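You operate a simulated robot arm through the tools that you are given. There is no shell and no other tool.

The job below is to be done with a simulated robot arm. You get a single attempt, and the scene is never put back.

## Task
Wipe up the pink spill under the slide, press lever locked first.
Fine: use the brown pad; lock before the slide moves, and the lock stays on; slide and pad end where they were. What is to be rubbed or washed off counts as gone when no trace of it is left.

The check looks at the end state, three seconds after you hand in, the way a careful person would. Anything else that was tipped, shoved, dropped, spilled or broken makes it a failure.

## Robot
A 7-joint arm with a fingered hand, fixed in place. Base frame: the origin is at the foot of the arm, x ahead of it, y to its left, z up. Units: m, degrees, N and s.
Its first joint turns from -69.0 to 172.0 degrees. Payload 5 kg.
The TCP is the grasp point between the finger pads, 0.032 m short of the fingertips. In the tool frame z runs along the fingers and y along their closing line. The gripper opens to 0.16 m. The gripper's body begins 0.089 m behind the TCP. The gripper is a hand of 3 fingers: y runs from the thumb to the fingers, the wrist lies at [0, 0, -0.252] in the tool frame, and closing takes about 1.5 s.
Orientation is that of the tool frame in the base frame, as a unit quaternion [w, x, y, z]. With the fingers straight down and closing along the base's y, the tool's x points along the base's -x, its y along +y and its z along -z.

## Interface
- The arm moves only by the tool play_rows. Its argument "targets" is text: rows parted by semicolons, each of 7 numbers parted by spaces: the shift along the tool's x, y, z in m, then the turn, a rotation vector about the tool's x, y, z in degrees, then the closure in counts, from 0 (fully open) to 255 (shut). In form: tx ty tz ax ay az jaw; .... A call has 1 to 20 rows; each row shifts and turns the commanded pose from where the row before left it, along the tool's axes as they then stand. A row lasts 0.2 s, in which the tool goes at most 0.05 m and 8.6 degrees; a call with a longer step from one row to the next is refused whole, and so is a gripper value outside its range. Where a pose cannot be reached the arm comes as near as it can. A force on the tool above 40 N (or 10 N above the force at the start of the call, whichever is more), or a blocked arm, ends the call early, and 0.2 s more pass. The fingers move at their own pace (about 0.108 m/s each) and stop on an object; they squeeze with about 28 N. The grip force told is the motor's: it shows also when the fingers shut on nothing. Time passes only in rows, and 0.2 s behind the last, so rows that do not move let the fingers close. It gives the time, the measured TCP pose, the force on the tool (base axes), the opening and the grip force at its end, in the units of the frame above (readings bear some noise), with the torque about the TCP (base axes, N m) and any sound that the robot's microphone picked up, and new pictures: "views" is both (left out), scene, wrist or none.
- Cameras (640 x 400 px; columns grow to the right, rows downward): "scene" is fixed at [0.2204, 0.4987, 1.5368]; the picture's right is [-0.95, -0.33, 0.00], its down [-0.10, 0.29, -0.95] and it looks along [0.31, -0.90, -0.30] (base axes); focal length 315 px, centre (320, 200). "wrist" rides on the gripper at [0.065, -0.004, -0.116] in the tool frame; the picture's right is [0.06, 1.00, 0.00], its down [-0.87, 0.05, -0.49] and it looks along [-0.49, 0.03, 0.87] (tool axes); focal length 261 px, centre (320, 200). There is no depth. A picture from a camera that has moved, and an enlarged one, comes with that camera's place and axes in the base frame and with its lens.
- raise_lower(by): slides the trunk up (or, below 0, down) by that many m; the arm rides with it, the base frame stays. It gives what a move gives, with no picture.
- preshape(shape): the hand has 3 fingers and takes this shape, open, in about a second: jaw (thumb against the fingers, like two jaws); tri (thumb and two fingers); tip (a fingertip pinch); poke (one finger out to press); point (the index stretched); flat (the hand flat); cup (the hand cupped); fist (a fist). The gripper value then closes the fingers along that shape, each until it touches; the sizes above hold for jaw. It gives what a move gives, with no picture.
- enlarge(camera, box): a new picture of the part [left, top, right, bottom] of that camera's present view, enlarged. No time passes.
- hand_in(): hands the job in; it is judged then, once.

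Nothing tells you positions but the pictures and the camera data. Unless the task says otherwise, let go and move clear before handing in.

The tools are called after "Request:" by a JSON object that holds its "fn" and its "kwargs". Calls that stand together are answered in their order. play_rows: Moves the arm, as the interface text tells. Its arguments: {"type":"object","properties":{"targets":{"type":"string"},"views":{"type":"string","enum":["both","scene","wrist","none"]}},"required":["targets"]} The other tools are called the same way: raise_lower (by) slides the trunk up or down; preshape (shape) gives the hand a shape; enlarge (camera, box) takes an enlarged picture of a part of a camera's view; hand_in () hands the job in.

At the start:

```text
time: 0.0
tool_pos: [0.4031, -0.5639, 1.4709]
orientation: [0.0, 0.0, 1.0, 0.001]
wrist_force: [-0.3, 0.1, -1.0]
wrist_torque: [0.0, -0.01, 0.02]
finger_gap: 0.1598
grasp_force: 0.1
shape: jaw
trunk travel left (down, up): [-0.712, 0.228]
```

scene: 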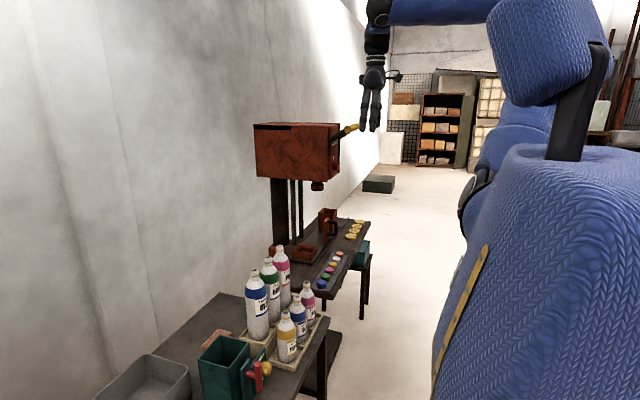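
wrist: 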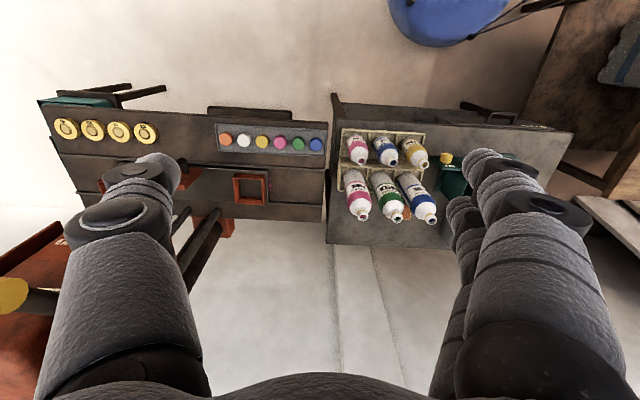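

I see a bench with a press-like machine (rusty head with a yellow lever), a table with buttons, and a second table with bottles and tubs. I'll look closer before moving anything.

Request:
{"fn": "enlarge", "kwargs": {"camera": "scene", "box": [220, 100, 400, 300]}}

Request:
{"fn": "enlarge", "kwargs": {"camera": "scene", "box": [100, 230, 360, 400]}}

Request:
{"fn": "enlarge", "kwargs": {"camera": "wrist", "box": [0, 70, 340, 290]}}

Request:
{"fn": "enlarge", "kwargs": {"camera": "wrist", "box": [310, 70, 640, 280]}}

```text
2.00 times, centred on (310, 200) of scene
camera zoom: at [0.2204, 0.4987, 1.5368], right [-0.95, -0.33, 0.0], down [-0.1, 0.29, -0.95], along [0.31, -0.9, -0.3], focal length 629 px, centre (340, 200)
```

zoom: 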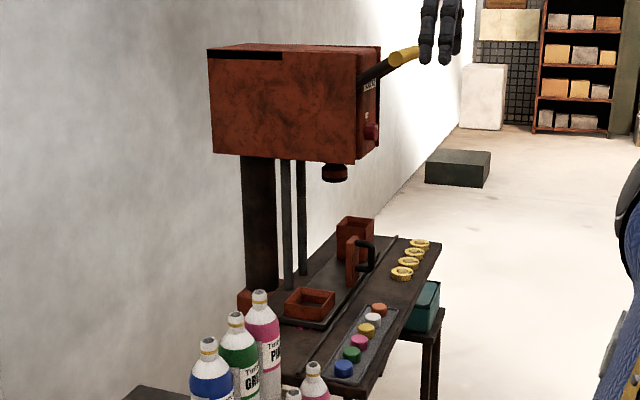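

```text
2.35 times, centred on (230, 315) of scene
camera zoom: at [0.2204, 0.4987, 1.5368], right [-0.95, -0.33, 0.0], down [-0.1, 0.29, -0.95], along [0.31, -0.9, -0.3], focal length 740 px, centre (532, -71)
```

zoom: 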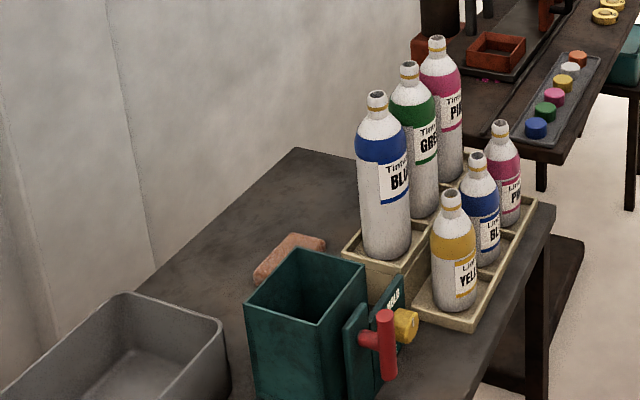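

```text
1.82 times, centred on (170, 180) of wrist
camera zoom: at [0.3378, -0.5683, 1.5871], right [-0.06, 1.0, 0.0], down [0.87, 0.05, 0.49], along [0.49, 0.03, -0.87], focal length 474 px, centre (593, 236)
```

zoom: 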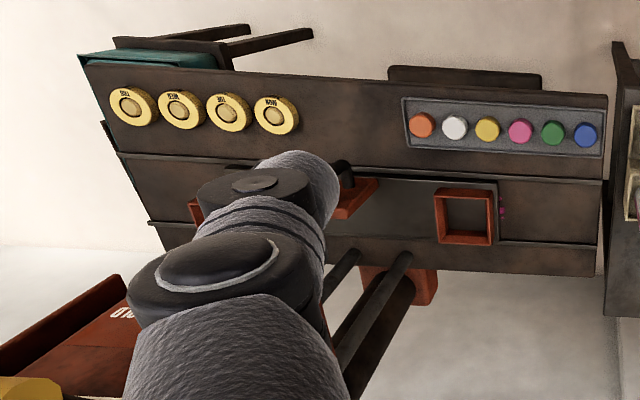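

```text
1.90 times, centred on (475, 175) of wrist
camera zoom: at [0.3378, -0.5683, 1.5871], right [-0.06, 1.0, 0.0], down [0.87, 0.05, 0.49], along [0.49, 0.03, -0.87], focal length 496 px, centre (25, 248)
```

zoom: 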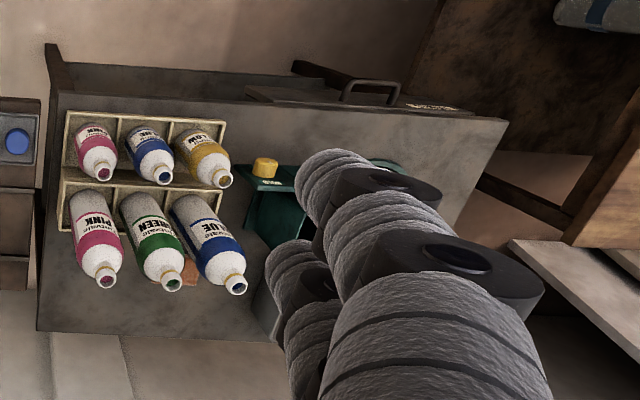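

The press stands at about x 0.6–0.85, y −0.95. The slide with the square tray is near (0.73, −0.76, 0.84), and the brown pad is on the nearer table at about (0.84, −0.22, 0.76). I'll turn the wrist camera towards the press front to read the lever and lock.

Request:
{"fn": "play_rows", "kwargs": {"targets": "0.02 0 0 0 0 8 0; 0.02 0 0 0 0 8 0; 0.02 0 0 0 0 8 0; 0.02 0 0 0 0 8 0; 0.02 0 0 0 0 8 0; 0.02 0 0 0 0 8 0; 0 0 0 0 -8 0 0; 0 0 0 0 -8 0 0; 0 0 0 0 -8 0 0", "views": "both"}}

```text
time: 2.0
tool_pos: [0.3039, -0.5212, 1.4509]
orientation: [0.191, 0.398, 0.893, -0.084]
wrist_force: [0.3, -0.4, 0.3]
wrist_torque: [0.0, 0.01, -0.03]
finger_gap: 0.1598
grasp_force: 0.0
shape: jaw
out of reach, approached as far as the arm can: row 3, 4, 5, 6
trunk travel left (down, up): [-0.712, 0.228]
camera wrist: at [0.2283, -0.4437, 1.5294], right [0.7, 0.71, -0.02], down [0.44, -0.4, 0.8], along [0.56, -0.58, -0.59], focal length 261 px, centre (320, 200)
```

scene: 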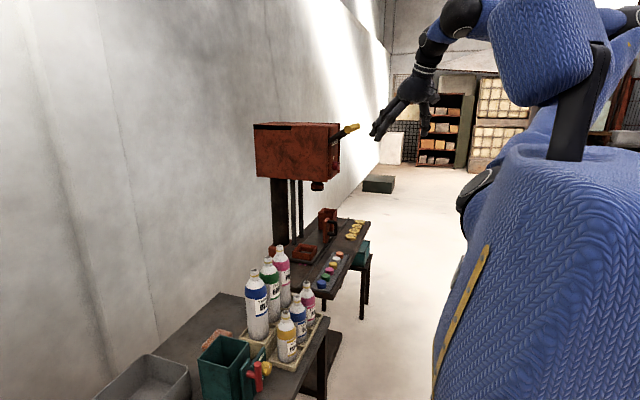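
wrist: 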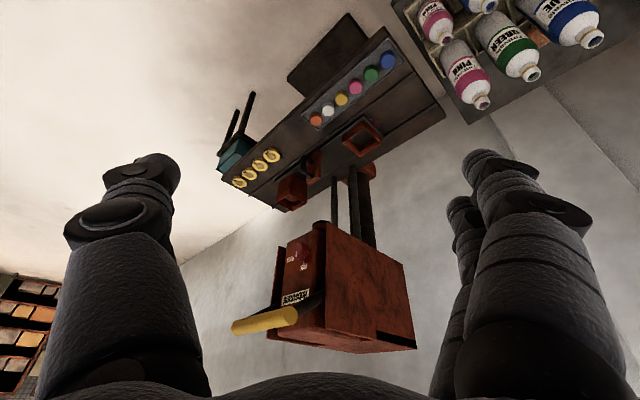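

The wrist view is upside down, but it now shows the press head, the lever and labels. I'll zoom in on those.

Request:
{"fn": "enlarge", "kwargs": {"camera": "wrist", "box": [220, 210, 430, 360]}}

Request:
{"fn": "enlarge", "kwargs": {"camera": "wrist", "box": [210, 30, 450, 220]}}

```text
2.67 times, centred on (325, 285) of wrist
camera zoom: at [0.2283, -0.4437, 1.5294], right [0.7, 0.71, -0.02], down [0.44, -0.4, 0.8], along [0.56, -0.58, -0.59], focal length 695 px, centre (307, -27)
```

zoom: 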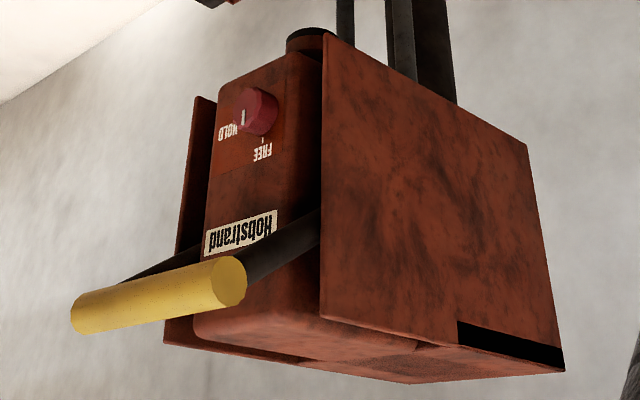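

```text
2.11 times, centred on (330, 125) of wrist
camera zoom: at [0.2283, -0.4437, 1.5294], right [0.7, 0.71, -0.02], down [0.44, -0.4, 0.8], along [0.56, -0.58, -0.59], focal length 549 px, centre (299, 358)
```

zoom: 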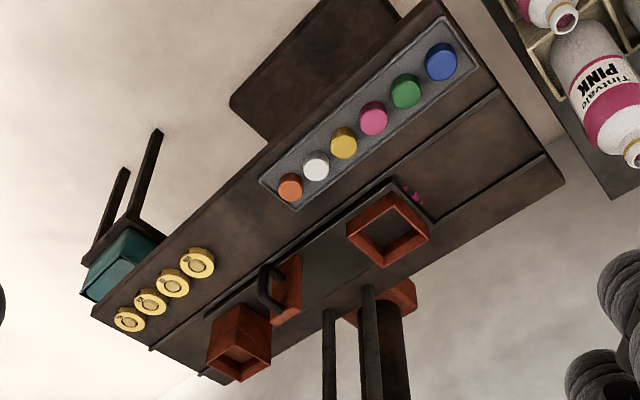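

Request:
{"fn": "enlarge", "kwargs": {"camera": "wrist", "box": [284, 236, 324, 261]}}

Request:
{"fn": "enlarge", "kwargs": {"camera": "wrist", "box": [290, 100, 390, 162]}}

Request:
{"fn": "enlarge", "kwargs": {"camera": "scene", "box": [280, 200, 376, 260]}}

Request:
{"fn": "enlarge", "kwargs": {"camera": "scene", "box": [180, 310, 300, 400]}}

```text
16.00 times, centred on (304, 248) of wrist
camera zoom: at [0.2283, -0.4437, 1.5294], right [0.7, 0.71, -0.02], down [0.44, -0.4, 0.8], along [0.56, -0.58, -0.59], focal length 4170 px, centre (576, -576)
```

zoom: 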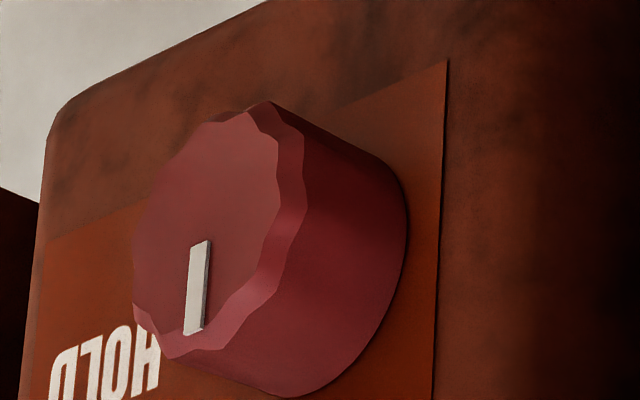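

```text
6.40 times, centred on (340, 131) of wrist
camera zoom: at [0.2283, -0.4437, 1.5294], right [0.7, 0.71, -0.02], down [0.44, -0.4, 0.8], along [0.56, -0.58, -0.59], focal length 1668 px, centre (192, 642)
```

zoom: 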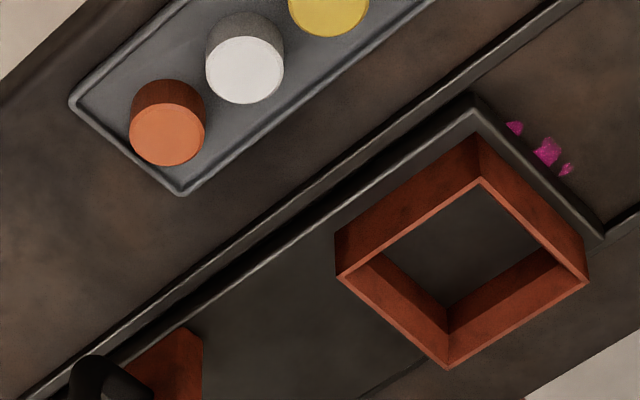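

```text
6.67 times, centred on (328, 230) of scene
camera zoom: at [0.2204, 0.4987, 1.5368], right [-0.95, -0.33, 0.0], down [-0.1, 0.29, -0.95], along [0.31, -0.9, -0.3], focal length 2098 px, centre (267, 0)
```

zoom: 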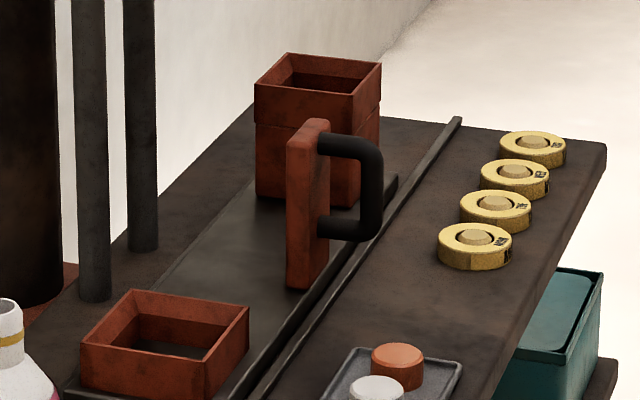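

```text
4.44 times, centred on (240, 355) of scene
camera zoom: at [0.2204, 0.4987, 1.5368], right [-0.95, -0.33, 0.0], down [-0.1, 0.29, -0.95], along [0.31, -0.9, -0.3], focal length 1398 px, centre (676, -489)
```

zoom: 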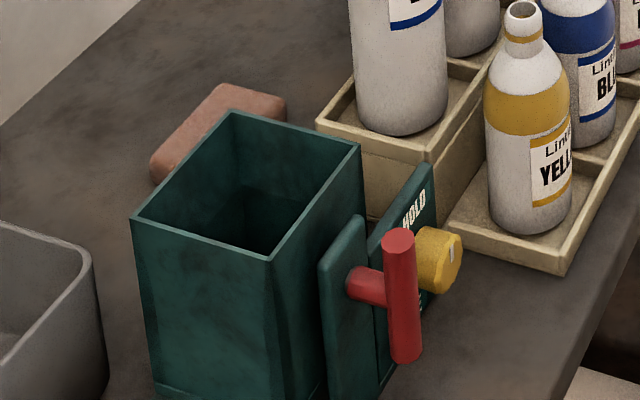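

The red knob on the press front is at about (0.63, −0.92, 1.24). Its pointer is up at FREE, and HOLD lies to its right (−y). The pink spots show at the +y end of the slide. I'll lower the trunk and look at the knob from in front.

Request:
{"fn": "raise_lower", "kwargs": {"by": -0.3}}

Request:
{"fn": "play_rows", "kwargs": {"targets": "0 0 0 0 -8 0 0; 0 0 0 0 -8 0 0; 0 0 0 0 -8 0 0; 0 0 0 0 -8 0 0; 0 0 0 0 -8 0 0", "views": "both"}}

```text
time: 5.0
tool_pos: [0.3047, -0.5211, 1.149]
orientation: [0.19, 0.398, 0.893, -0.085]
wrist_force: [0.1, 0.4, 0.1]
wrist_torque: [-0.01, -0.03, -0.01]
finger_gap: 0.1596
grasp_force: 0.0
shape: jaw
trunk travel left (down, up): [-0.412, 0.528]
```

```text
time: 6.2
tool_pos: [0.3036, -0.5211, 1.1492]
orientation: [0.251, 0.391, 0.878, -0.112]
wrist_force: [-1.0, 0.6, -0.4]
wrist_torque: [0.01, -0.04, 0.0]
finger_gap: 0.16
grasp_force: 0.1
shape: jaw
out of reach, approached as far as the arm can: row 2, 3, 4, 5
trunk travel left (down, up): [-0.412, 0.528]
camera wrist: at [0.2224, -0.4368, 1.2132], right [0.71, 0.71, -0.03], down [0.36, -0.32, 0.88], along [0.61, -0.63, -0.48], focal length 261 px, centre (320, 200)
```

scene: 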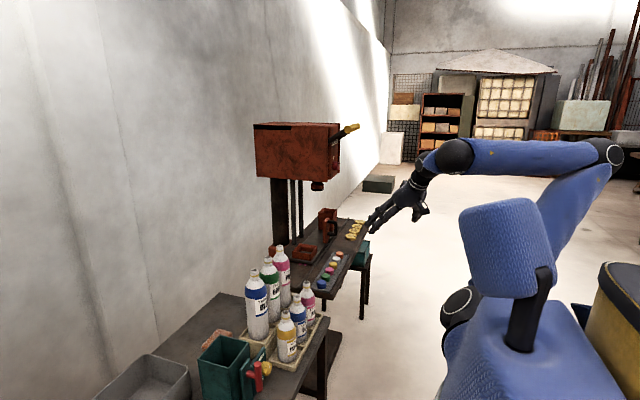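
wrist: 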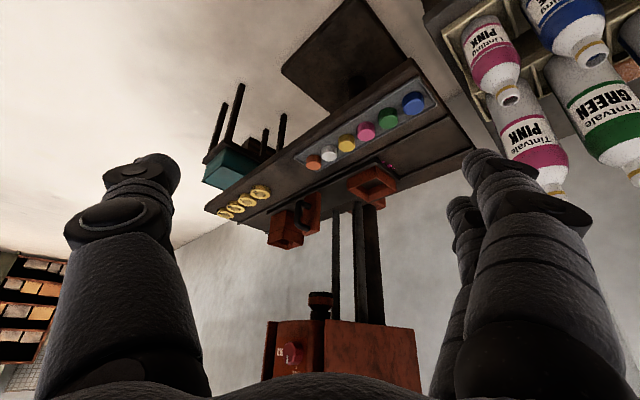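

The arm seems too folded to pitch the hand further up here. I'll move forward towards the press at this height, then pitch the hand up to see the knob head-on.

Request:
{"fn": "play_rows", "kwargs": {"targets": "-0.034 0 0.021 0 0 0 0; -0.034 0 0.021 0 0 0 0; -0.034 0 0.021 0 0 0 0; -0.034 0 0.021 0 0 0 0; 0 0 0 0 -8 0 0; 0 0 0 0 -8 0 0; 0 0 0 0 -8 0 0; 0 0 0 0 -8 0 0", "views": "both"}}

```text
time: 8.0
tool_pos: [0.4134, -0.6394, 1.1556]
orientation: [0.45, 0.352, 0.795, -0.201]
wrist_force: [0.1, 0.6, 1.1]
wrist_torque: [-0.01, -0.02, 0.02]
finger_gap: 0.1601
grasp_force: 0.1
shape: jaw
out of reach, approached as far as the arm can: row 8
trunk travel left (down, up): [-0.412, 0.528]
camera wrist: at [0.3211, -0.5436, 1.1582], right [0.72, 0.69, -0.06], down [0.06, 0.02, 1.0], along [0.69, -0.72, -0.03], focal length 261 px, centre (320, 200)
```

scene: 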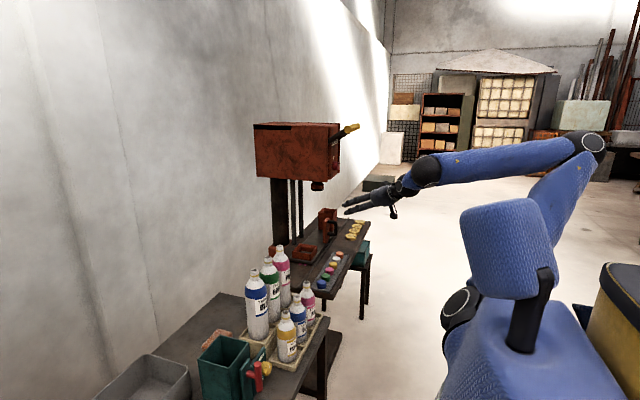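
wrist: 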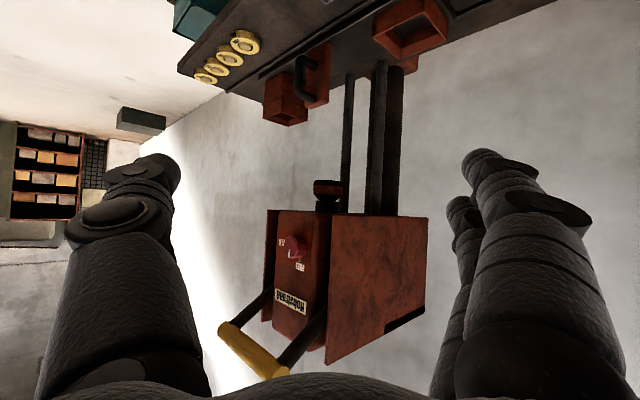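

Request:
{"fn": "enlarge", "kwargs": {"camera": "wrist", "box": [262, 222, 326, 262]}}

Request:
{"fn": "enlarge", "kwargs": {"camera": "wrist", "box": [250, 180, 440, 300]}}

Request:
{"fn": "enlarge", "kwargs": {"camera": "wrist", "box": [250, 0, 480, 144]}}

```text
10.00 times, centred on (294, 242) of wrist
camera zoom: at [0.3211, -0.5436, 1.1582], right [0.72, 0.69, -0.06], down [0.06, 0.02, 1.0], along [0.69, -0.72, -0.03], focal length 2606 px, centre (580, -220)
```

zoom: 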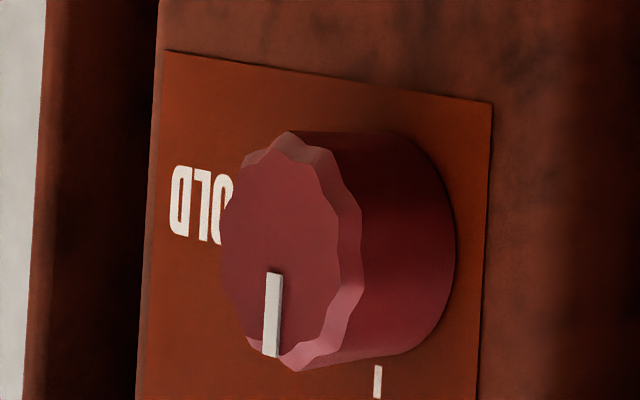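

```text
3.33 times, centred on (345, 240) of wrist
camera zoom: at [0.3211, -0.5436, 1.1582], right [0.72, 0.69, -0.06], down [0.06, 0.02, 1.0], along [0.69, -0.72, -0.03], focal length 869 px, centre (237, 67)
```

zoom: 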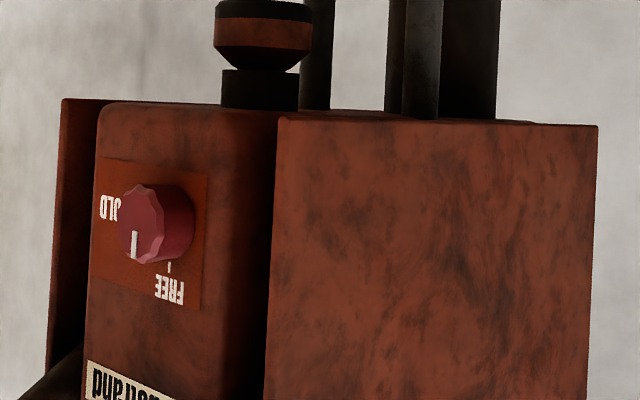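

```text
2.78 times, centred on (365, 72) of wrist
camera zoom: at [0.3211, -0.5436, 1.1582], right [0.72, 0.69, -0.06], down [0.06, 0.02, 1.0], along [0.69, -0.72, -0.03], focal length 724 px, centre (195, 556)
```

zoom: 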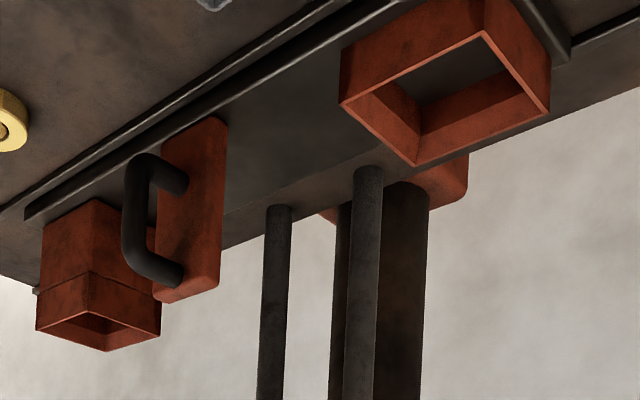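

The knob's front face is at about (0.626, −0.933, 1.235). It is 4.4 cm across and points up at FREE, with HOLD a quarter turn clockwise. I'll bring the hand round in front of it, clear of the lever bar.

Request:
{"fn": "play_rows", "kwargs": {"targets": "-0.0282 -0.0157 0.0249 0 0 0 0; -0.0282 -0.0157 0.0249 0 0 0 0; -0.0282 -0.0157 0.0249 0 0 0 0; -0.0282 -0.0157 0.0249 0 0 0 0; -0.0282 -0.0157 0.0249 0 0 0 0; -0.0282 -0.0157 0.0249 0 0 0 0; -0.0282 -0.0157 0.0249 0 0 0 0; 0 0 0 -6.86 0 -4.1 0; 0 0 0 -6.86 0 -4.1 0; 0 0 0 -6.86 0 -4.1 0", "views": "both"}}

```text
time: 10.2
tool_pos: [0.5022, -0.902, 1.2308]
orientation: [0.48, 0.179, 0.853, -0.101]
wrist_force: [0.4, 0.4, -0.6]
wrist_torque: [-0.01, -0.02, 0.0]
finger_gap: 0.1598
grasp_force: 0.2
shape: jaw
trunk travel left (down, up): [-0.412, 0.528]
camera wrist: at [0.3789, -0.8518, 1.2349], right [0.37, 0.93, -0.05], down [0.05, 0.04, 1.0], along [0.93, -0.38, -0.03], focal length 261 px, centre (320, 200)
```

scene: 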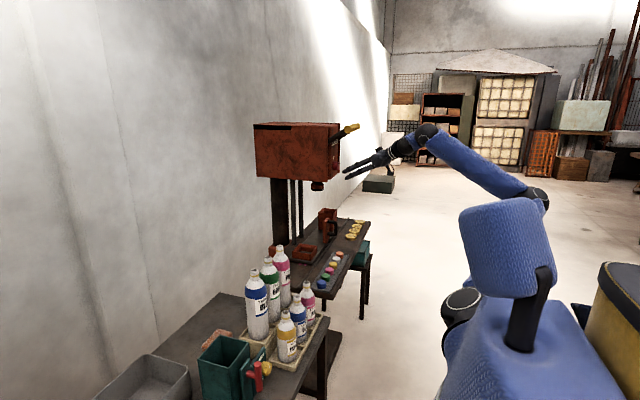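
wrist: 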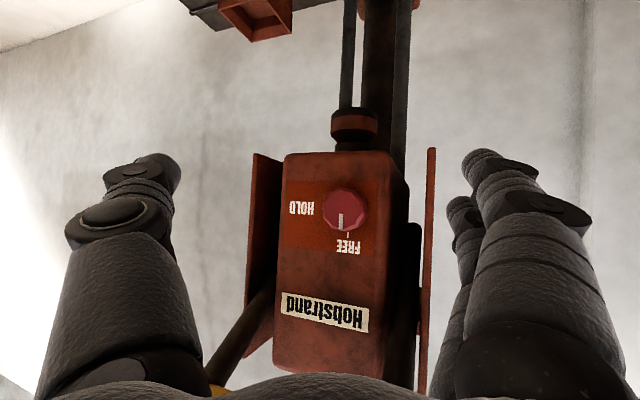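

Request:
{"fn": "enlarge", "kwargs": {"camera": "wrist", "box": [276, 165, 396, 240]}}

```text
5.33 times, centred on (336, 202) of wrist
camera zoom: at [0.3789, -0.8518, 1.2349], right [0.37, 0.93, -0.05], down [0.05, 0.04, 1.0], along [0.93, -0.38, -0.03], focal length 1390 px, centre (235, 187)
```

zoom: 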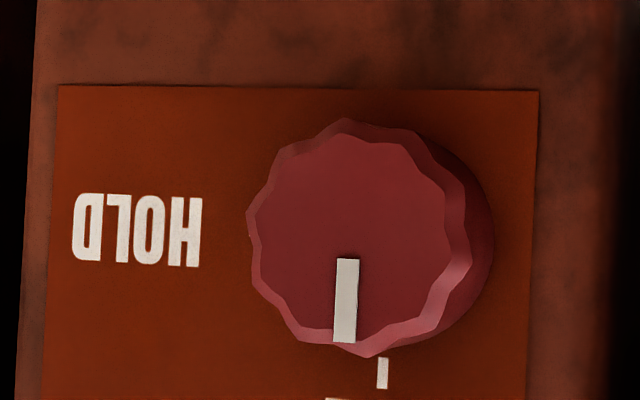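

The view confirms FREE is up, HOLD is straight to the right, and the knob axis is at y ≈ −0.930, z ≈ 1.236. I'll align the hand with +x and test the quarter-turn roll in free air before gripping.

Request:
{"fn": "play_rows", "kwargs": {"targets": "0 0 0 0 -7.8 0 0; 0 0 0 0 -7.8 0 0; 0 0 0 0 -7.8 0 0; 0 0 0 0 -7.9 0 0; 0 0 0 -8 0 0 0; 0 0 0 -8 0 0 0; 0 0 0 -7.7 0 0 0", "views": "wrist"}}

Request:
{"fn": "play_rows", "kwargs": {"targets": "0 0 0 0 0 8.5 0; 0 0 0 0 0 8.5 0; 0 0 0 0 0 8.5 0; 0 0 0 0 0 8.5 0; 0 0 0 0 0 8.5 0; 0 0 0 0 0 8.5 0; 0 0 0 0 0 8.5 0; 0 0 0 0 0 8.5 0; 0 0 0 0 0 8.5 0; 0 0 0 0 0 8.5 0; 0 0 0 0 0 8.5 0", "views": "both"}}

```text
time: 11.8
tool_pos: [0.5012, -0.9026, 1.2305]
orientation: [0.707, 0.001, 0.707, -0.001]
wrist_force: [0.4, 0.8, 0.1]
wrist_torque: [0.0, -0.01, 0.01]
finger_gap: 0.1596
grasp_force: 0.0
shape: jaw
trunk travel left (down, up): [-0.412, 0.528]
camera wrist: at [0.386, -0.9053, 1.1654], right [0.0, 1.0, -0.06], down [-0.49, 0.06, 0.87], along [0.87, 0.03, 0.49], focal length 261 px, centre (320, 200)
```

wrist: 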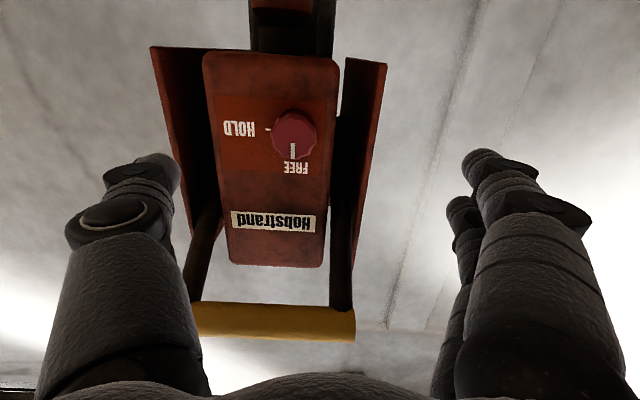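

```text
time: 14.2
tool_pos: [0.5017, -0.9016, 1.2325]
orientation: [0.487, 0.515, 0.482, 0.515]
wrist_force: [0.7, 1.0, -0.2]
wrist_torque: [-0.01, -0.03, -0.02]
finger_gap: 0.1599
grasp_force: 0.2
shape: jaw
trunk travel left (down, up): [-0.412, 0.528]
camera wrist: at [0.3862, -0.8358, 1.2315], right [0.0, 0.0, 1.0], down [-0.49, -0.87, 0.0], along [0.87, -0.49, 0.0], focal length 261 px, centre (320, 200)
```

scene: 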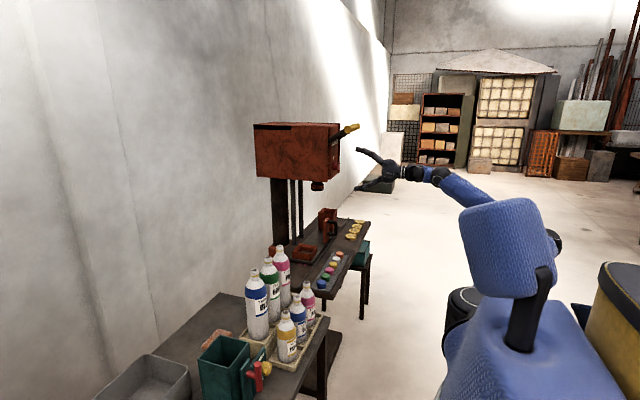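
wrist: 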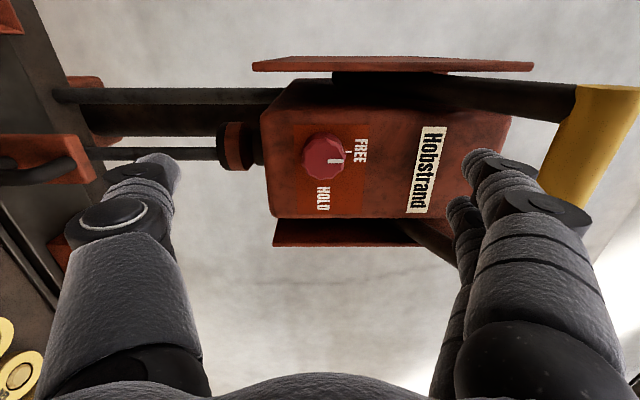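

The roll works freely. I'll measure the knob once more from this view, then roll back to the start of the turn.

Request:
{"fn": "enlarge", "kwargs": {"camera": "wrist", "box": [280, 120, 376, 180]}}

Request:
{"fn": "play_rows", "kwargs": {"targets": "0 0 0 0 0 -8.5 0; 0 0 0 0 0 -8.5 0; 0 0 0 0 0 -8.5 0; 0 0 0 0 0 -8.5 0; 0 0 0 0 0 -8.5 0; 0 0 0 0 0 -8.5 0; 0 0 0 0 0 -8.5 0; 0 0 0 0 0 -8.5 0; 0 0 0 0 0 -8.5 0; 0 0 0 0 0 -8.5 0; 0 0 0 0 0 -8.5 0", "views": "none"}}

Request:
{"fn": "enlarge", "kwargs": {"camera": "wrist", "box": [232, 95, 352, 170]}}

```text
6.67 times, centred on (328, 150) of wrist
camera zoom: at [0.3862, -0.8358, 1.2315], right [0.0, 0.0, 1.0], down [-0.49, -0.87, 0.0], along [0.87, -0.49, 0.0], focal length 1738 px, centre (267, 533)
```

zoom: 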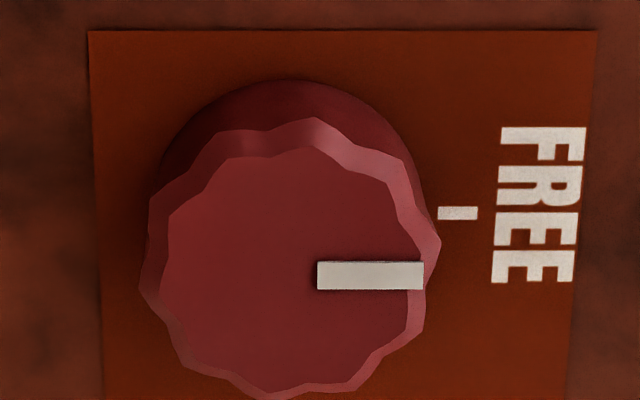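

```text
time: 16.6
tool_pos: [0.5018, -0.9015, 1.2318]
orientation: [0.708, 0.0, 0.707, -0.002]
wrist_force: [0.1, 0.0, 0.8]
wrist_torque: [-0.01, 0.02, 0.0]
finger_gap: 0.1599
grasp_force: 0.1
shape: jaw
trunk travel left (down, up): [-0.412, 0.528]
```

```text
5.33 times, centred on (292, 132) of wrist
camera zoom: at [0.386, -0.9053, 1.1659], right [0.0, 1.0, -0.07], down [-0.49, 0.06, 0.87], along [0.87, 0.03, 0.49], focal length 1390 px, centre (469, 560)
```

zoom: 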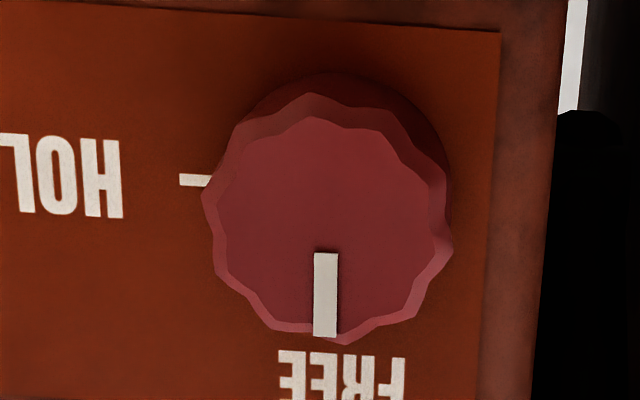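

The knob axis is y −0.927, z 1.2355, and the HOLD tick lies exactly to −y, so it needs a 90° turn. I'll centre on the axis, half close the hand and advance until the fingertips surround the knob.

Request:
{"fn": "play_rows", "kwargs": {"targets": "-0.0037 -0.0255 0 0 0 0 110; 0 0 0 0 0 0 110; 0 0 0.03 0 0 0 110; 0 0 0.03 0 0 0 110; 0 0 0.025 0 0 0 110; 0 0 0.015 0 0 0 110", "views": "both"}}

```text
time: 18.0
tool_pos: [0.6006, -0.9266, 1.2342]
orientation: [0.707, 0.002, 0.707, -0.003]
wrist_force: [0.3, -0.2, -0.3]
wrist_torque: [0.0, 0.02, 0.04]
finger_gap: 0.0918
grasp_force: 0.2
shape: jaw
trunk travel left (down, up): [-0.412, 0.528]
camera wrist: at [0.4848, -0.9303, 1.1685], right [0.0, 1.0, -0.06], down [-0.49, 0.06, 0.87], along [0.87, 0.03, 0.49], focal length 261 px, centre (320, 200)
```

scene: 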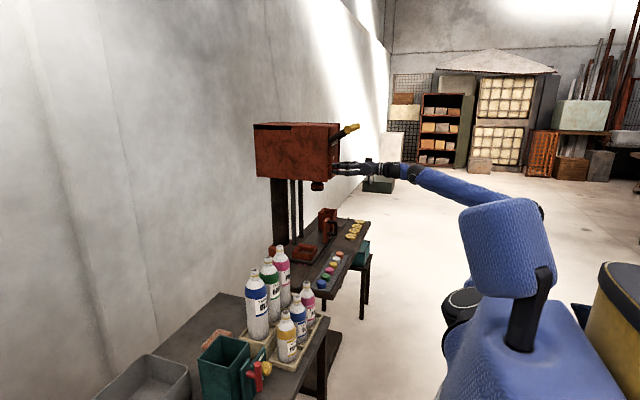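
wrist: 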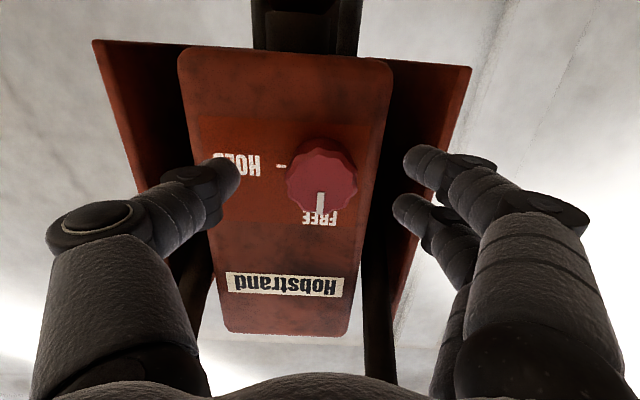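

Request:
{"fn": "play_rows", "kwargs": {"targets": "0 0 0.012 0 0 0 110; 0 0 0 0 0 0 255; 0 0 0 0 0 0 255; 0 0 0 0 0 0 255; 0 0 0 0 0 0 255; 0 0 0 0 0 0 255; 0 0 0 0 0 0 255", "views": "wrist"}}

Request:
{"fn": "enlarge", "kwargs": {"camera": "wrist", "box": [220, 110, 420, 235]}}

```text
time: 19.6
tool_pos: [0.6128, -0.9252, 1.2341]
orientation: [0.707, 0.0, 0.707, -0.002]
wrist_force: [-17.9, 27.2, -18.4]
wrist_torque: [-0.57, 0.57, 2.32]
finger_gap: 0.0495
grasp_force: 28.4
shape: jaw
trunk travel left (down, up): [-0.412, 0.528]
camera wrist: at [0.4969, -0.9298, 1.169], right [0.0, 1.0, -0.06], down [-0.49, 0.06, 0.87], along [0.87, 0.03, 0.49], focal length 261 px, centre (320, 200)
```

wrist: 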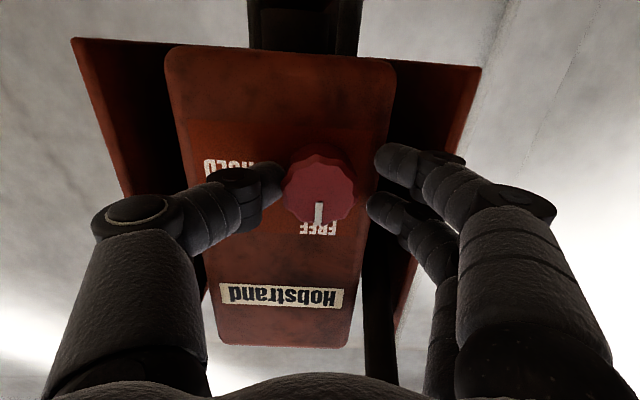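

```text
3.20 times, centred on (320, 172) of wrist
camera zoom: at [0.4969, -0.9298, 1.169], right [0.0, 1.0, -0.06], down [-0.49, 0.06, 0.87], along [0.87, 0.03, 0.49], focal length 834 px, centre (320, 288)
```

zoom: 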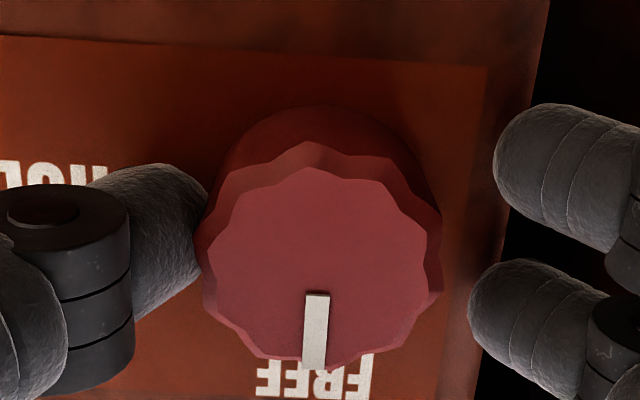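

The thumb touches the knob but the fingers on the other side don't, and the tips seem to press on the panel. I'll open a little, back off 4 mm, shift 4 mm towards −y and close again.

Request:
{"fn": "play_rows", "kwargs": {"targets": "0 0 0 0 0 0 140; 0 0 0 0 0 0 140; 0 -0.004 -0.004 0 0 0 140; 0 0 0 0 0 0 140", "views": "wrist"}}

Request:
{"fn": "play_rows", "kwargs": {"targets": "0 0 0 0 0 0 200; 0 0 0 0 0 0 200; 0 0 0 0 0 0 255; 0 0 0 0 0 0 255; 0 0 0 0 0 0 255; 0 0 0 0 0 0 255", "views": "wrist"}}

Request:
{"fn": "enlarge", "kwargs": {"camera": "wrist", "box": [220, 110, 420, 235]}}

```text
time: 20.6
tool_pos: [0.6097, -0.9319, 1.2354]
orientation: [0.708, 0.001, 0.706, -0.002]
wrist_force: [-0.5, 0.3, 0.1]
wrist_torque: [0.01, -0.01, 0.02]
finger_gap: 0.0715
grasp_force: 0.1
shape: jaw
trunk travel left (down, up): [-0.412, 0.528]
camera wrist: at [0.493, -0.9359, 1.1694], right [0.0, 1.0, -0.06], down [-0.49, 0.06, 0.87], along [0.87, 0.03, 0.49], focal length 261 px, centre (320, 200)
```

wrist: 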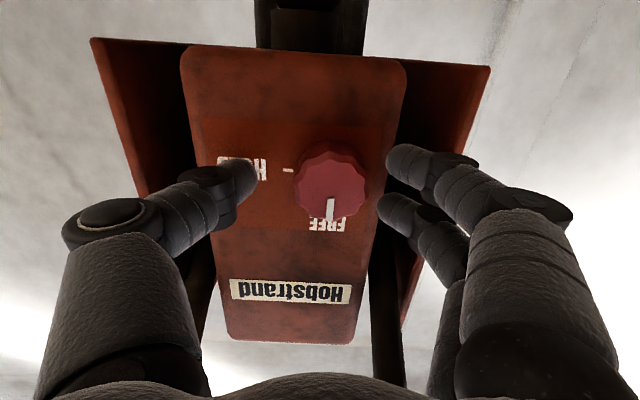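

```text
time: 22.0
tool_pos: [0.6094, -0.9316, 1.235]
orientation: [0.708, 0.001, 0.706, -0.002]
wrist_force: [2.4, 1.8, 1.1]
wrist_torque: [-0.01, 0.01, 0.02]
finger_gap: 0.0317
grasp_force: 28.1
shape: jaw
trunk travel left (down, up): [-0.412, 0.528]
camera wrist: at [0.4934, -0.9353, 1.1692], right [0.0, 1.0, -0.06], down [-0.49, 0.06, 0.87], along [0.87, 0.03, 0.49], focal length 261 px, centre (320, 200)
```

wrist: 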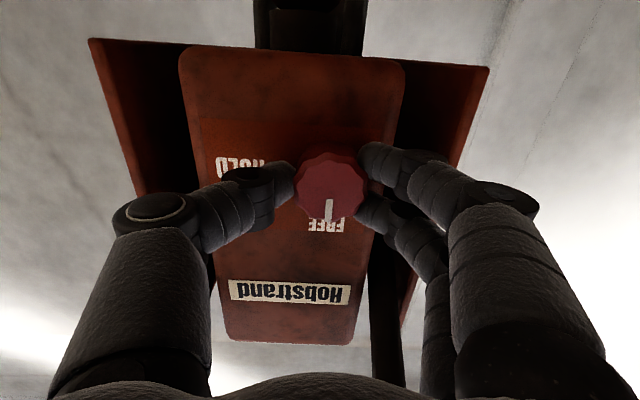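

```text
3.20 times, centred on (320, 172) of wrist
camera zoom: at [0.4934, -0.9353, 1.1692], right [0.0, 1.0, -0.06], down [-0.49, 0.06, 0.87], along [0.87, 0.03, 0.49], focal length 834 px, centre (320, 288)
```

zoom: 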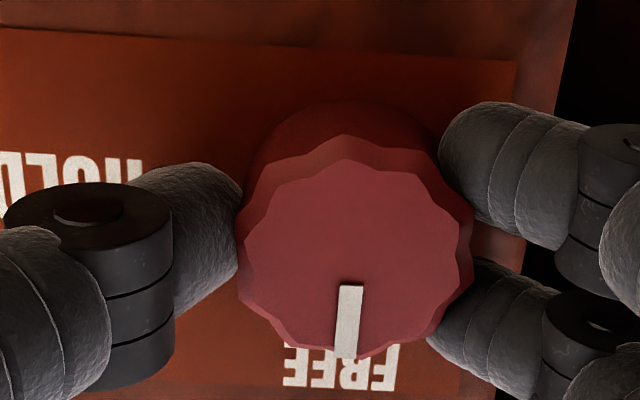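

That is a solid three-point grip with almost no side load. I'll turn half way about the knob axis and check.

Request:
{"fn": "play_rows", "kwargs": {"targets": "0.0005 0 0 0 0 7.5 255; 0.0005 0 0 0 0 7.5 255; 0.0005 0 0 0 0 7.5 255; 0.0005 0 0 0 0 7.5 255; 0.0005 0 0 0 0 7.5 255; 0.0005 0 0 0 0 7.5 255", "views": "wrist"}}

Request:
{"fn": "enlarge", "kwargs": {"camera": "wrist", "box": [220, 110, 420, 235]}}

```text
time: 23.4
tool_pos: [0.6107, -0.9307, 1.2303]
orientation: [0.653, 0.271, 0.653, 0.271]
wrist_force: [-11.2, 15.0, -17.5]
wrist_torque: [-0.16, 0.36, 0.33]
finger_gap: 0.032
grasp_force: 28.6
shape: jaw
trunk travel left (down, up): [-0.412, 0.528]
camera wrist: at [0.494, -0.8867, 1.1825], right [0.0, 0.75, 0.66], down [-0.49, -0.58, 0.65], along [0.87, -0.33, 0.37], focal length 261 px, centre (320, 200)
```

wrist: 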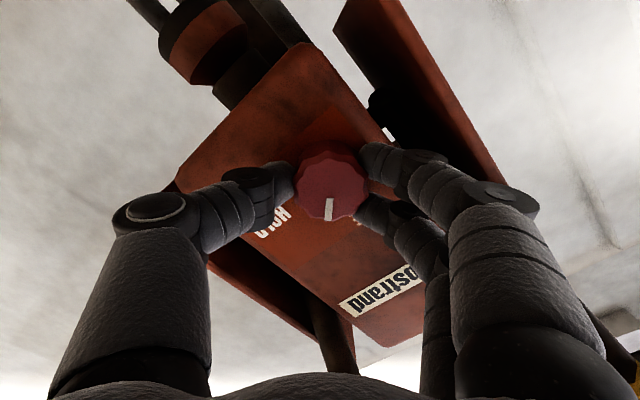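

```text
3.20 times, centred on (320, 172) of wrist
camera zoom: at [0.494, -0.8867, 1.1825], right [0.0, 0.75, 0.66], down [-0.49, -0.58, 0.65], along [0.87, -0.33, 0.37], focal length 834 px, centre (320, 288)
```

zoom: 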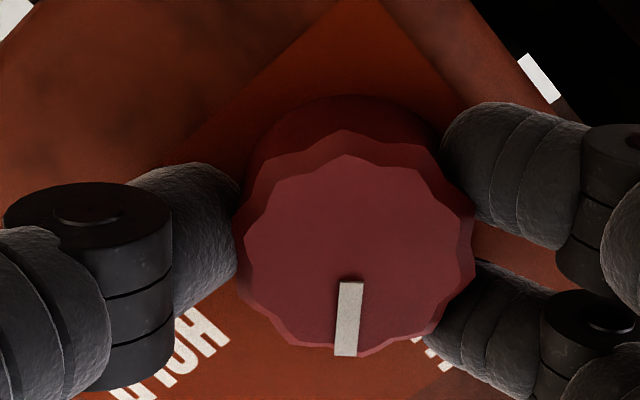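

The knob is turning with the hand. I'll relieve the side load with a slight shift and complete the quarter turn.

Request:
{"fn": "play_rows", "kwargs": {"targets": "0.002 0 0 0 0 0 255; 0.0007 0 0 0 0 7.5 255; 0.0007 0 0 0 0 7.5 255; 0.0007 0 0 0 0 7.5 255; 0.0007 0 0 0 0 7.5 255; 0.0007 0 0 0 0 7.5 255; 0.0007 0 0 0 0 7.5 255", "views": "wrist"}}

Request:
{"fn": "enlarge", "kwargs": {"camera": "wrist", "box": [220, 110, 420, 235]}}

```text
time: 25.0
tool_pos: [0.6098, -0.9262, 1.2295]
orientation: [0.502, 0.5, 0.499, 0.499]
wrist_force: [0.3, 3.0, -5.9]
wrist_torque: [-0.04, 0.16, 0.06]
finger_gap: 0.0318
grasp_force: 27.8
shape: jaw
trunk travel left (down, up): [-0.412, 0.528]
camera wrist: at [0.4938, -0.8601, 1.2256], right [0.0, 0.06, 1.0], down [-0.5, -0.87, 0.05], along [0.87, -0.49, 0.03], focal length 261 px, centre (320, 200)
```

wrist: 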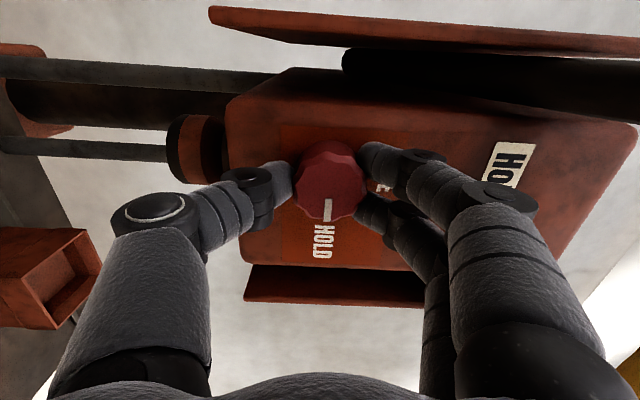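

```text
3.20 times, centred on (320, 172) of wrist
camera zoom: at [0.4938, -0.8601, 1.2256], right [0.0, 0.06, 1.0], down [-0.5, -0.87, 0.05], along [0.87, -0.49, 0.03], focal length 834 px, centre (320, 288)
```

zoom: 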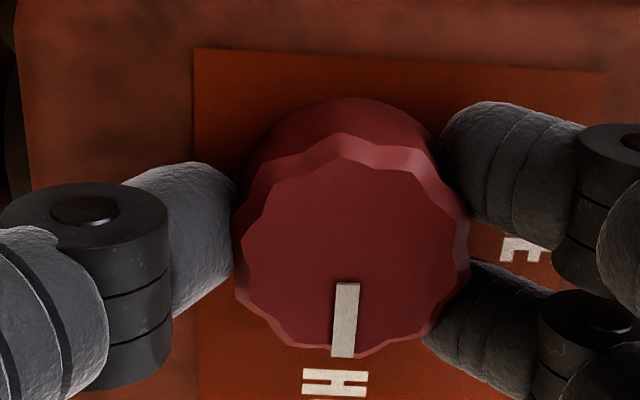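

The pointer now faces HOLD. I'll open the fingers, back straight off and check it.

Request:
{"fn": "play_rows", "kwargs": {"targets": "0 0 0 0 0 0 200; 0 0 0 0 0 0 140; 0 0 0 0 0 0 100; 0 0 0 0 0 0 80; 0 0 -0.02 0 0 0 80; 0 0 -0.04 0 0 0 80; 0 0 -0.04 0 0 0 80", "views": "both"}}

Request:
{"fn": "enlarge", "kwargs": {"camera": "wrist", "box": [270, 110, 390, 185]}}

```text
time: 26.6
tool_pos: [0.511, -0.9246, 1.2294]
orientation: [0.502, 0.5, 0.499, 0.499]
wrist_force: [0.1, 0.2, -0.3]
wrist_torque: [0.0, 0.03, 0.0]
finger_gap: 0.1095
grasp_force: 0.0
shape: jaw
trunk travel left (down, up): [-0.412, 0.528]
camera wrist: at [0.3961, -0.8595, 1.2247], right [0.0, 0.06, 1.0], down [-0.49, -0.87, 0.05], along [0.87, -0.49, 0.03], focal length 261 px, centre (320, 200)
```

scene: 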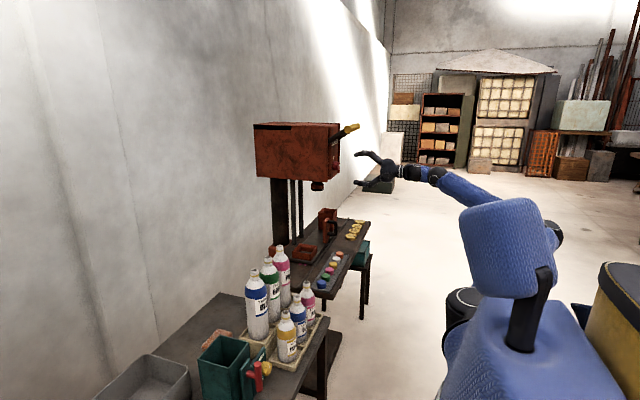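
wrist: 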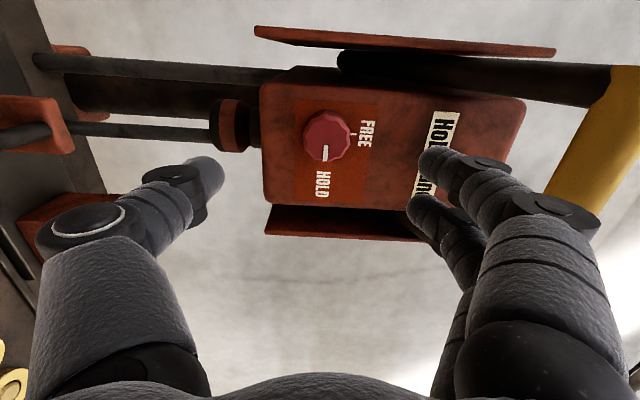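

```text
5.33 times, centred on (330, 148) of wrist
camera zoom: at [0.3961, -0.8595, 1.2247], right [0.0, 0.06, 1.0], down [-0.49, -0.87, 0.05], along [0.87, -0.49, 0.03], focal length 1390 px, centre (267, 480)
```

zoom: 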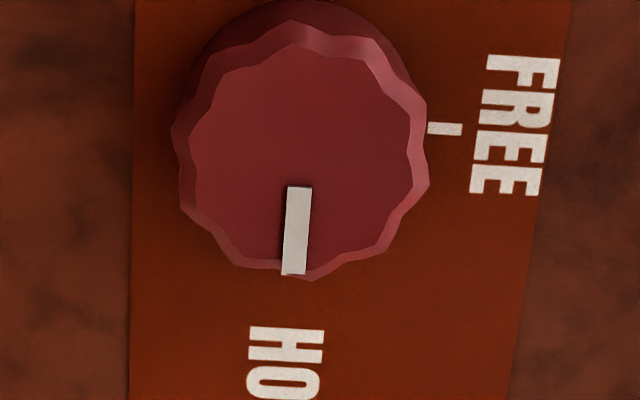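

The pointer lies squarely on HOLD, so the lever is locked. Next I'll unroll the hand, back off and look down at the slide, its handle and the spill.

Request:
{"fn": "play_rows", "kwargs": {"targets": "0 0 -0.01 0 0 -8.2 0; 0 0 -0.01 0 0 -8.2 0; 0 0 -0.01 0 0 -8.2 0; 0 0 -0.01 0 0 -8.2 0; 0 0 -0.01 0 0 -8.2 0; 0 0 -0.01 0 0 -8.2 0; 0 0 -0.01 0 0 -8.2 0; 0 0 0 0 0 -8.2 0; 0 0 0 0 0 -8.2 0; 0 0 0 0 0 -8.2 0; 0 0 0 0 0 -8.0 0; 0 0 0 0 8 0 0; 0 0 0 0 8 0 0; 0 0 0 0 8 0 0; 0 0 0 0 8 0 0; 0 0 0 0 8 0 0; 0 0 0 0 8 0 0", "views": "both"}}

```text
time: 30.2
tool_pos: [0.4414, -0.9254, 1.2287]
orientation: [0.358, 0.001, 0.934, -0.001]
wrist_force: [0.5, 0.5, 0.2]
wrist_torque: [0.01, 0.01, -0.03]
finger_gap: 0.1601
grasp_force: 0.0
shape: jaw
trunk travel left (down, up): [-0.412, 0.528]
camera wrist: at [0.3146, -0.9277, 1.2709], right [-0.04, 1.0, -0.04], down [0.32, 0.05, 0.95], along [0.95, 0.03, -0.32], focal length 261 px, centre (320, 200)
```

scene: 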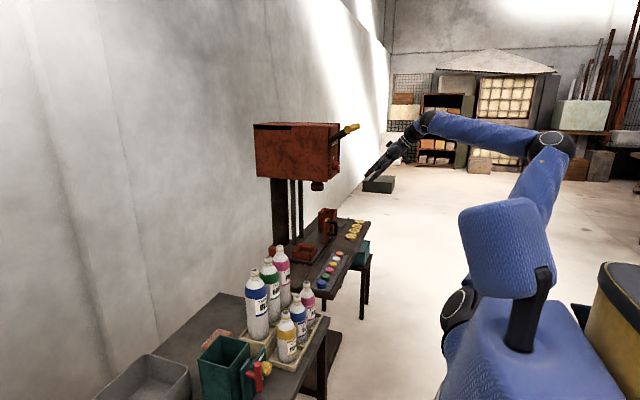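
wrist: 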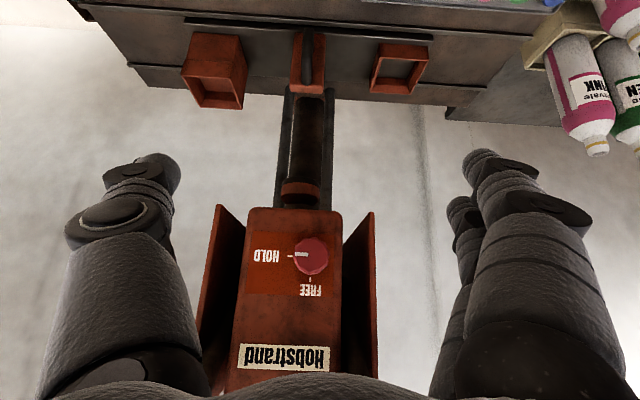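

Request:
{"fn": "play_rows", "kwargs": {"targets": "0 0 0 0 8 0 0; 0 0 0 0 8 0 0; 0 0 0 0 8 0 0; 0 0 0 0 8 0 0", "views": "wrist"}}

Request:
{"fn": "enlarge", "kwargs": {"camera": "wrist", "box": [150, 30, 470, 230]}}

```text
time: 31.2
tool_pos: [0.4404, -0.9257, 1.2281]
orientation: [0.086, 0.001, 0.996, 0.0]
wrist_force: [0.1, -0.1, 0.0]
wrist_torque: [0.01, 0.02, -0.01]
finger_gap: 0.1602
grasp_force: 0.0
shape: jaw
trunk travel left (down, up): [-0.412, 0.528]
camera wrist: at [0.3565, -0.9291, 1.3309], right [-0.06, 1.0, -0.01], down [0.77, 0.05, 0.63], along [0.63, 0.03, -0.77], focal length 261 px, centre (320, 200)
```

wrist: 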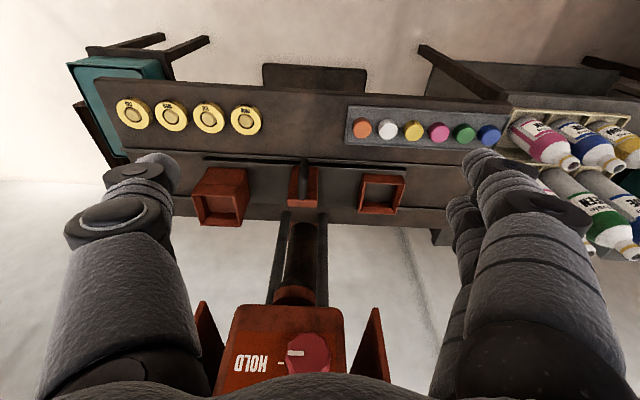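

```text
2.00 times, centred on (310, 130) of wrist
camera zoom: at [0.3565, -0.9291, 1.3309], right [-0.06, 1.0, -0.01], down [0.77, 0.05, 0.63], along [0.63, 0.03, -0.77], focal length 521 px, centre (340, 340)
```

zoom: 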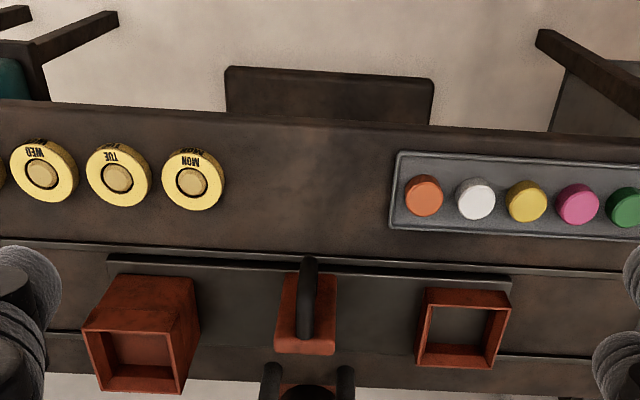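

The slide is about 0.465 m long (y −1.18 to −0.715). Its D-handle stands at about (0.632, −0.948), z 0.875–0.94. The spill is under the +y end, so the slide must go towards −y. I'll lower the trunk and pitch the hand to face the handle.

Request:
{"fn": "raise_lower", "kwargs": {"by": -0.17}}

Request:
{"fn": "play_rows", "kwargs": {"targets": "0 0 0 0 -8 0 0; 0 0 0 0 -8 0 0; 0 0 0 0 -8 0 0; 0 0 0 0 -8 0 0; 0 0 0 0 -8 0 0; 0 0 0 5.1 0 4.3 0; 0 0 0 5.1 0 4.3 0; 0 0 0 5.1 0 4.3 0", "views": "both"}}

```text
time: 33.1
tool_pos: [0.4388, -0.9255, 1.0598]
orientation: [0.089, 0.003, 0.996, -0.001]
wrist_force: [0.4, -0.5, 0.4]
wrist_torque: [-0.01, -0.01, 0.0]
finger_gap: 0.1599
grasp_force: 0.1
shape: jaw
trunk travel left (down, up): [-0.242, 0.698]
```

```text
time: 34.9
tool_pos: [0.4391, -0.9255, 1.0616]
orientation: [0.417, 0.161, 0.891, -0.075]
wrist_force: [0.3, 0.1, 0.1]
wrist_torque: [-0.03, 0.0, 0.01]
finger_gap: 0.1598
grasp_force: 0.1
shape: jaw
trunk travel left (down, up): [-0.242, 0.698]
camera wrist: at [0.3153, -0.8834, 1.0841], right [0.31, 0.95, -0.05], down [0.19, -0.01, 0.98], along [0.93, -0.31, -0.18], focal length 261 px, centre (320, 200)
```

scene: 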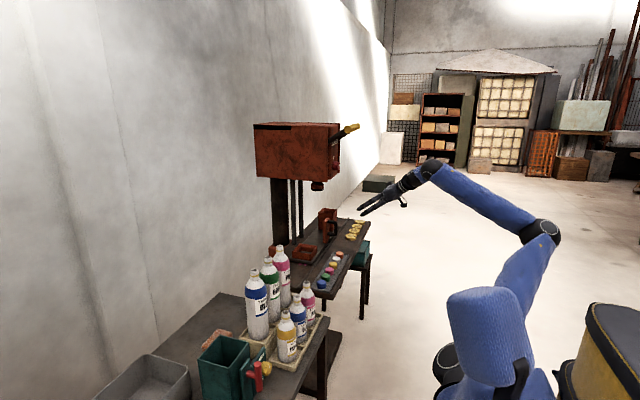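
wrist: 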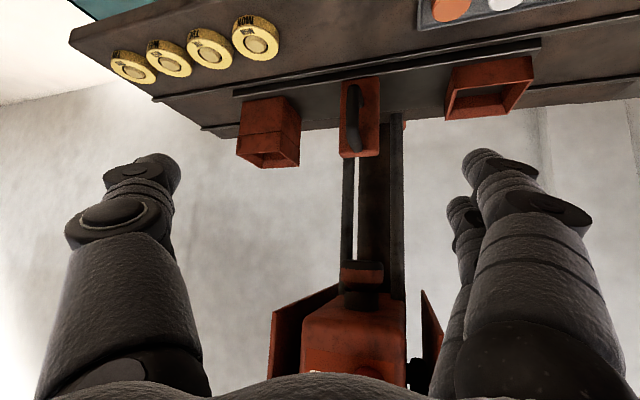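

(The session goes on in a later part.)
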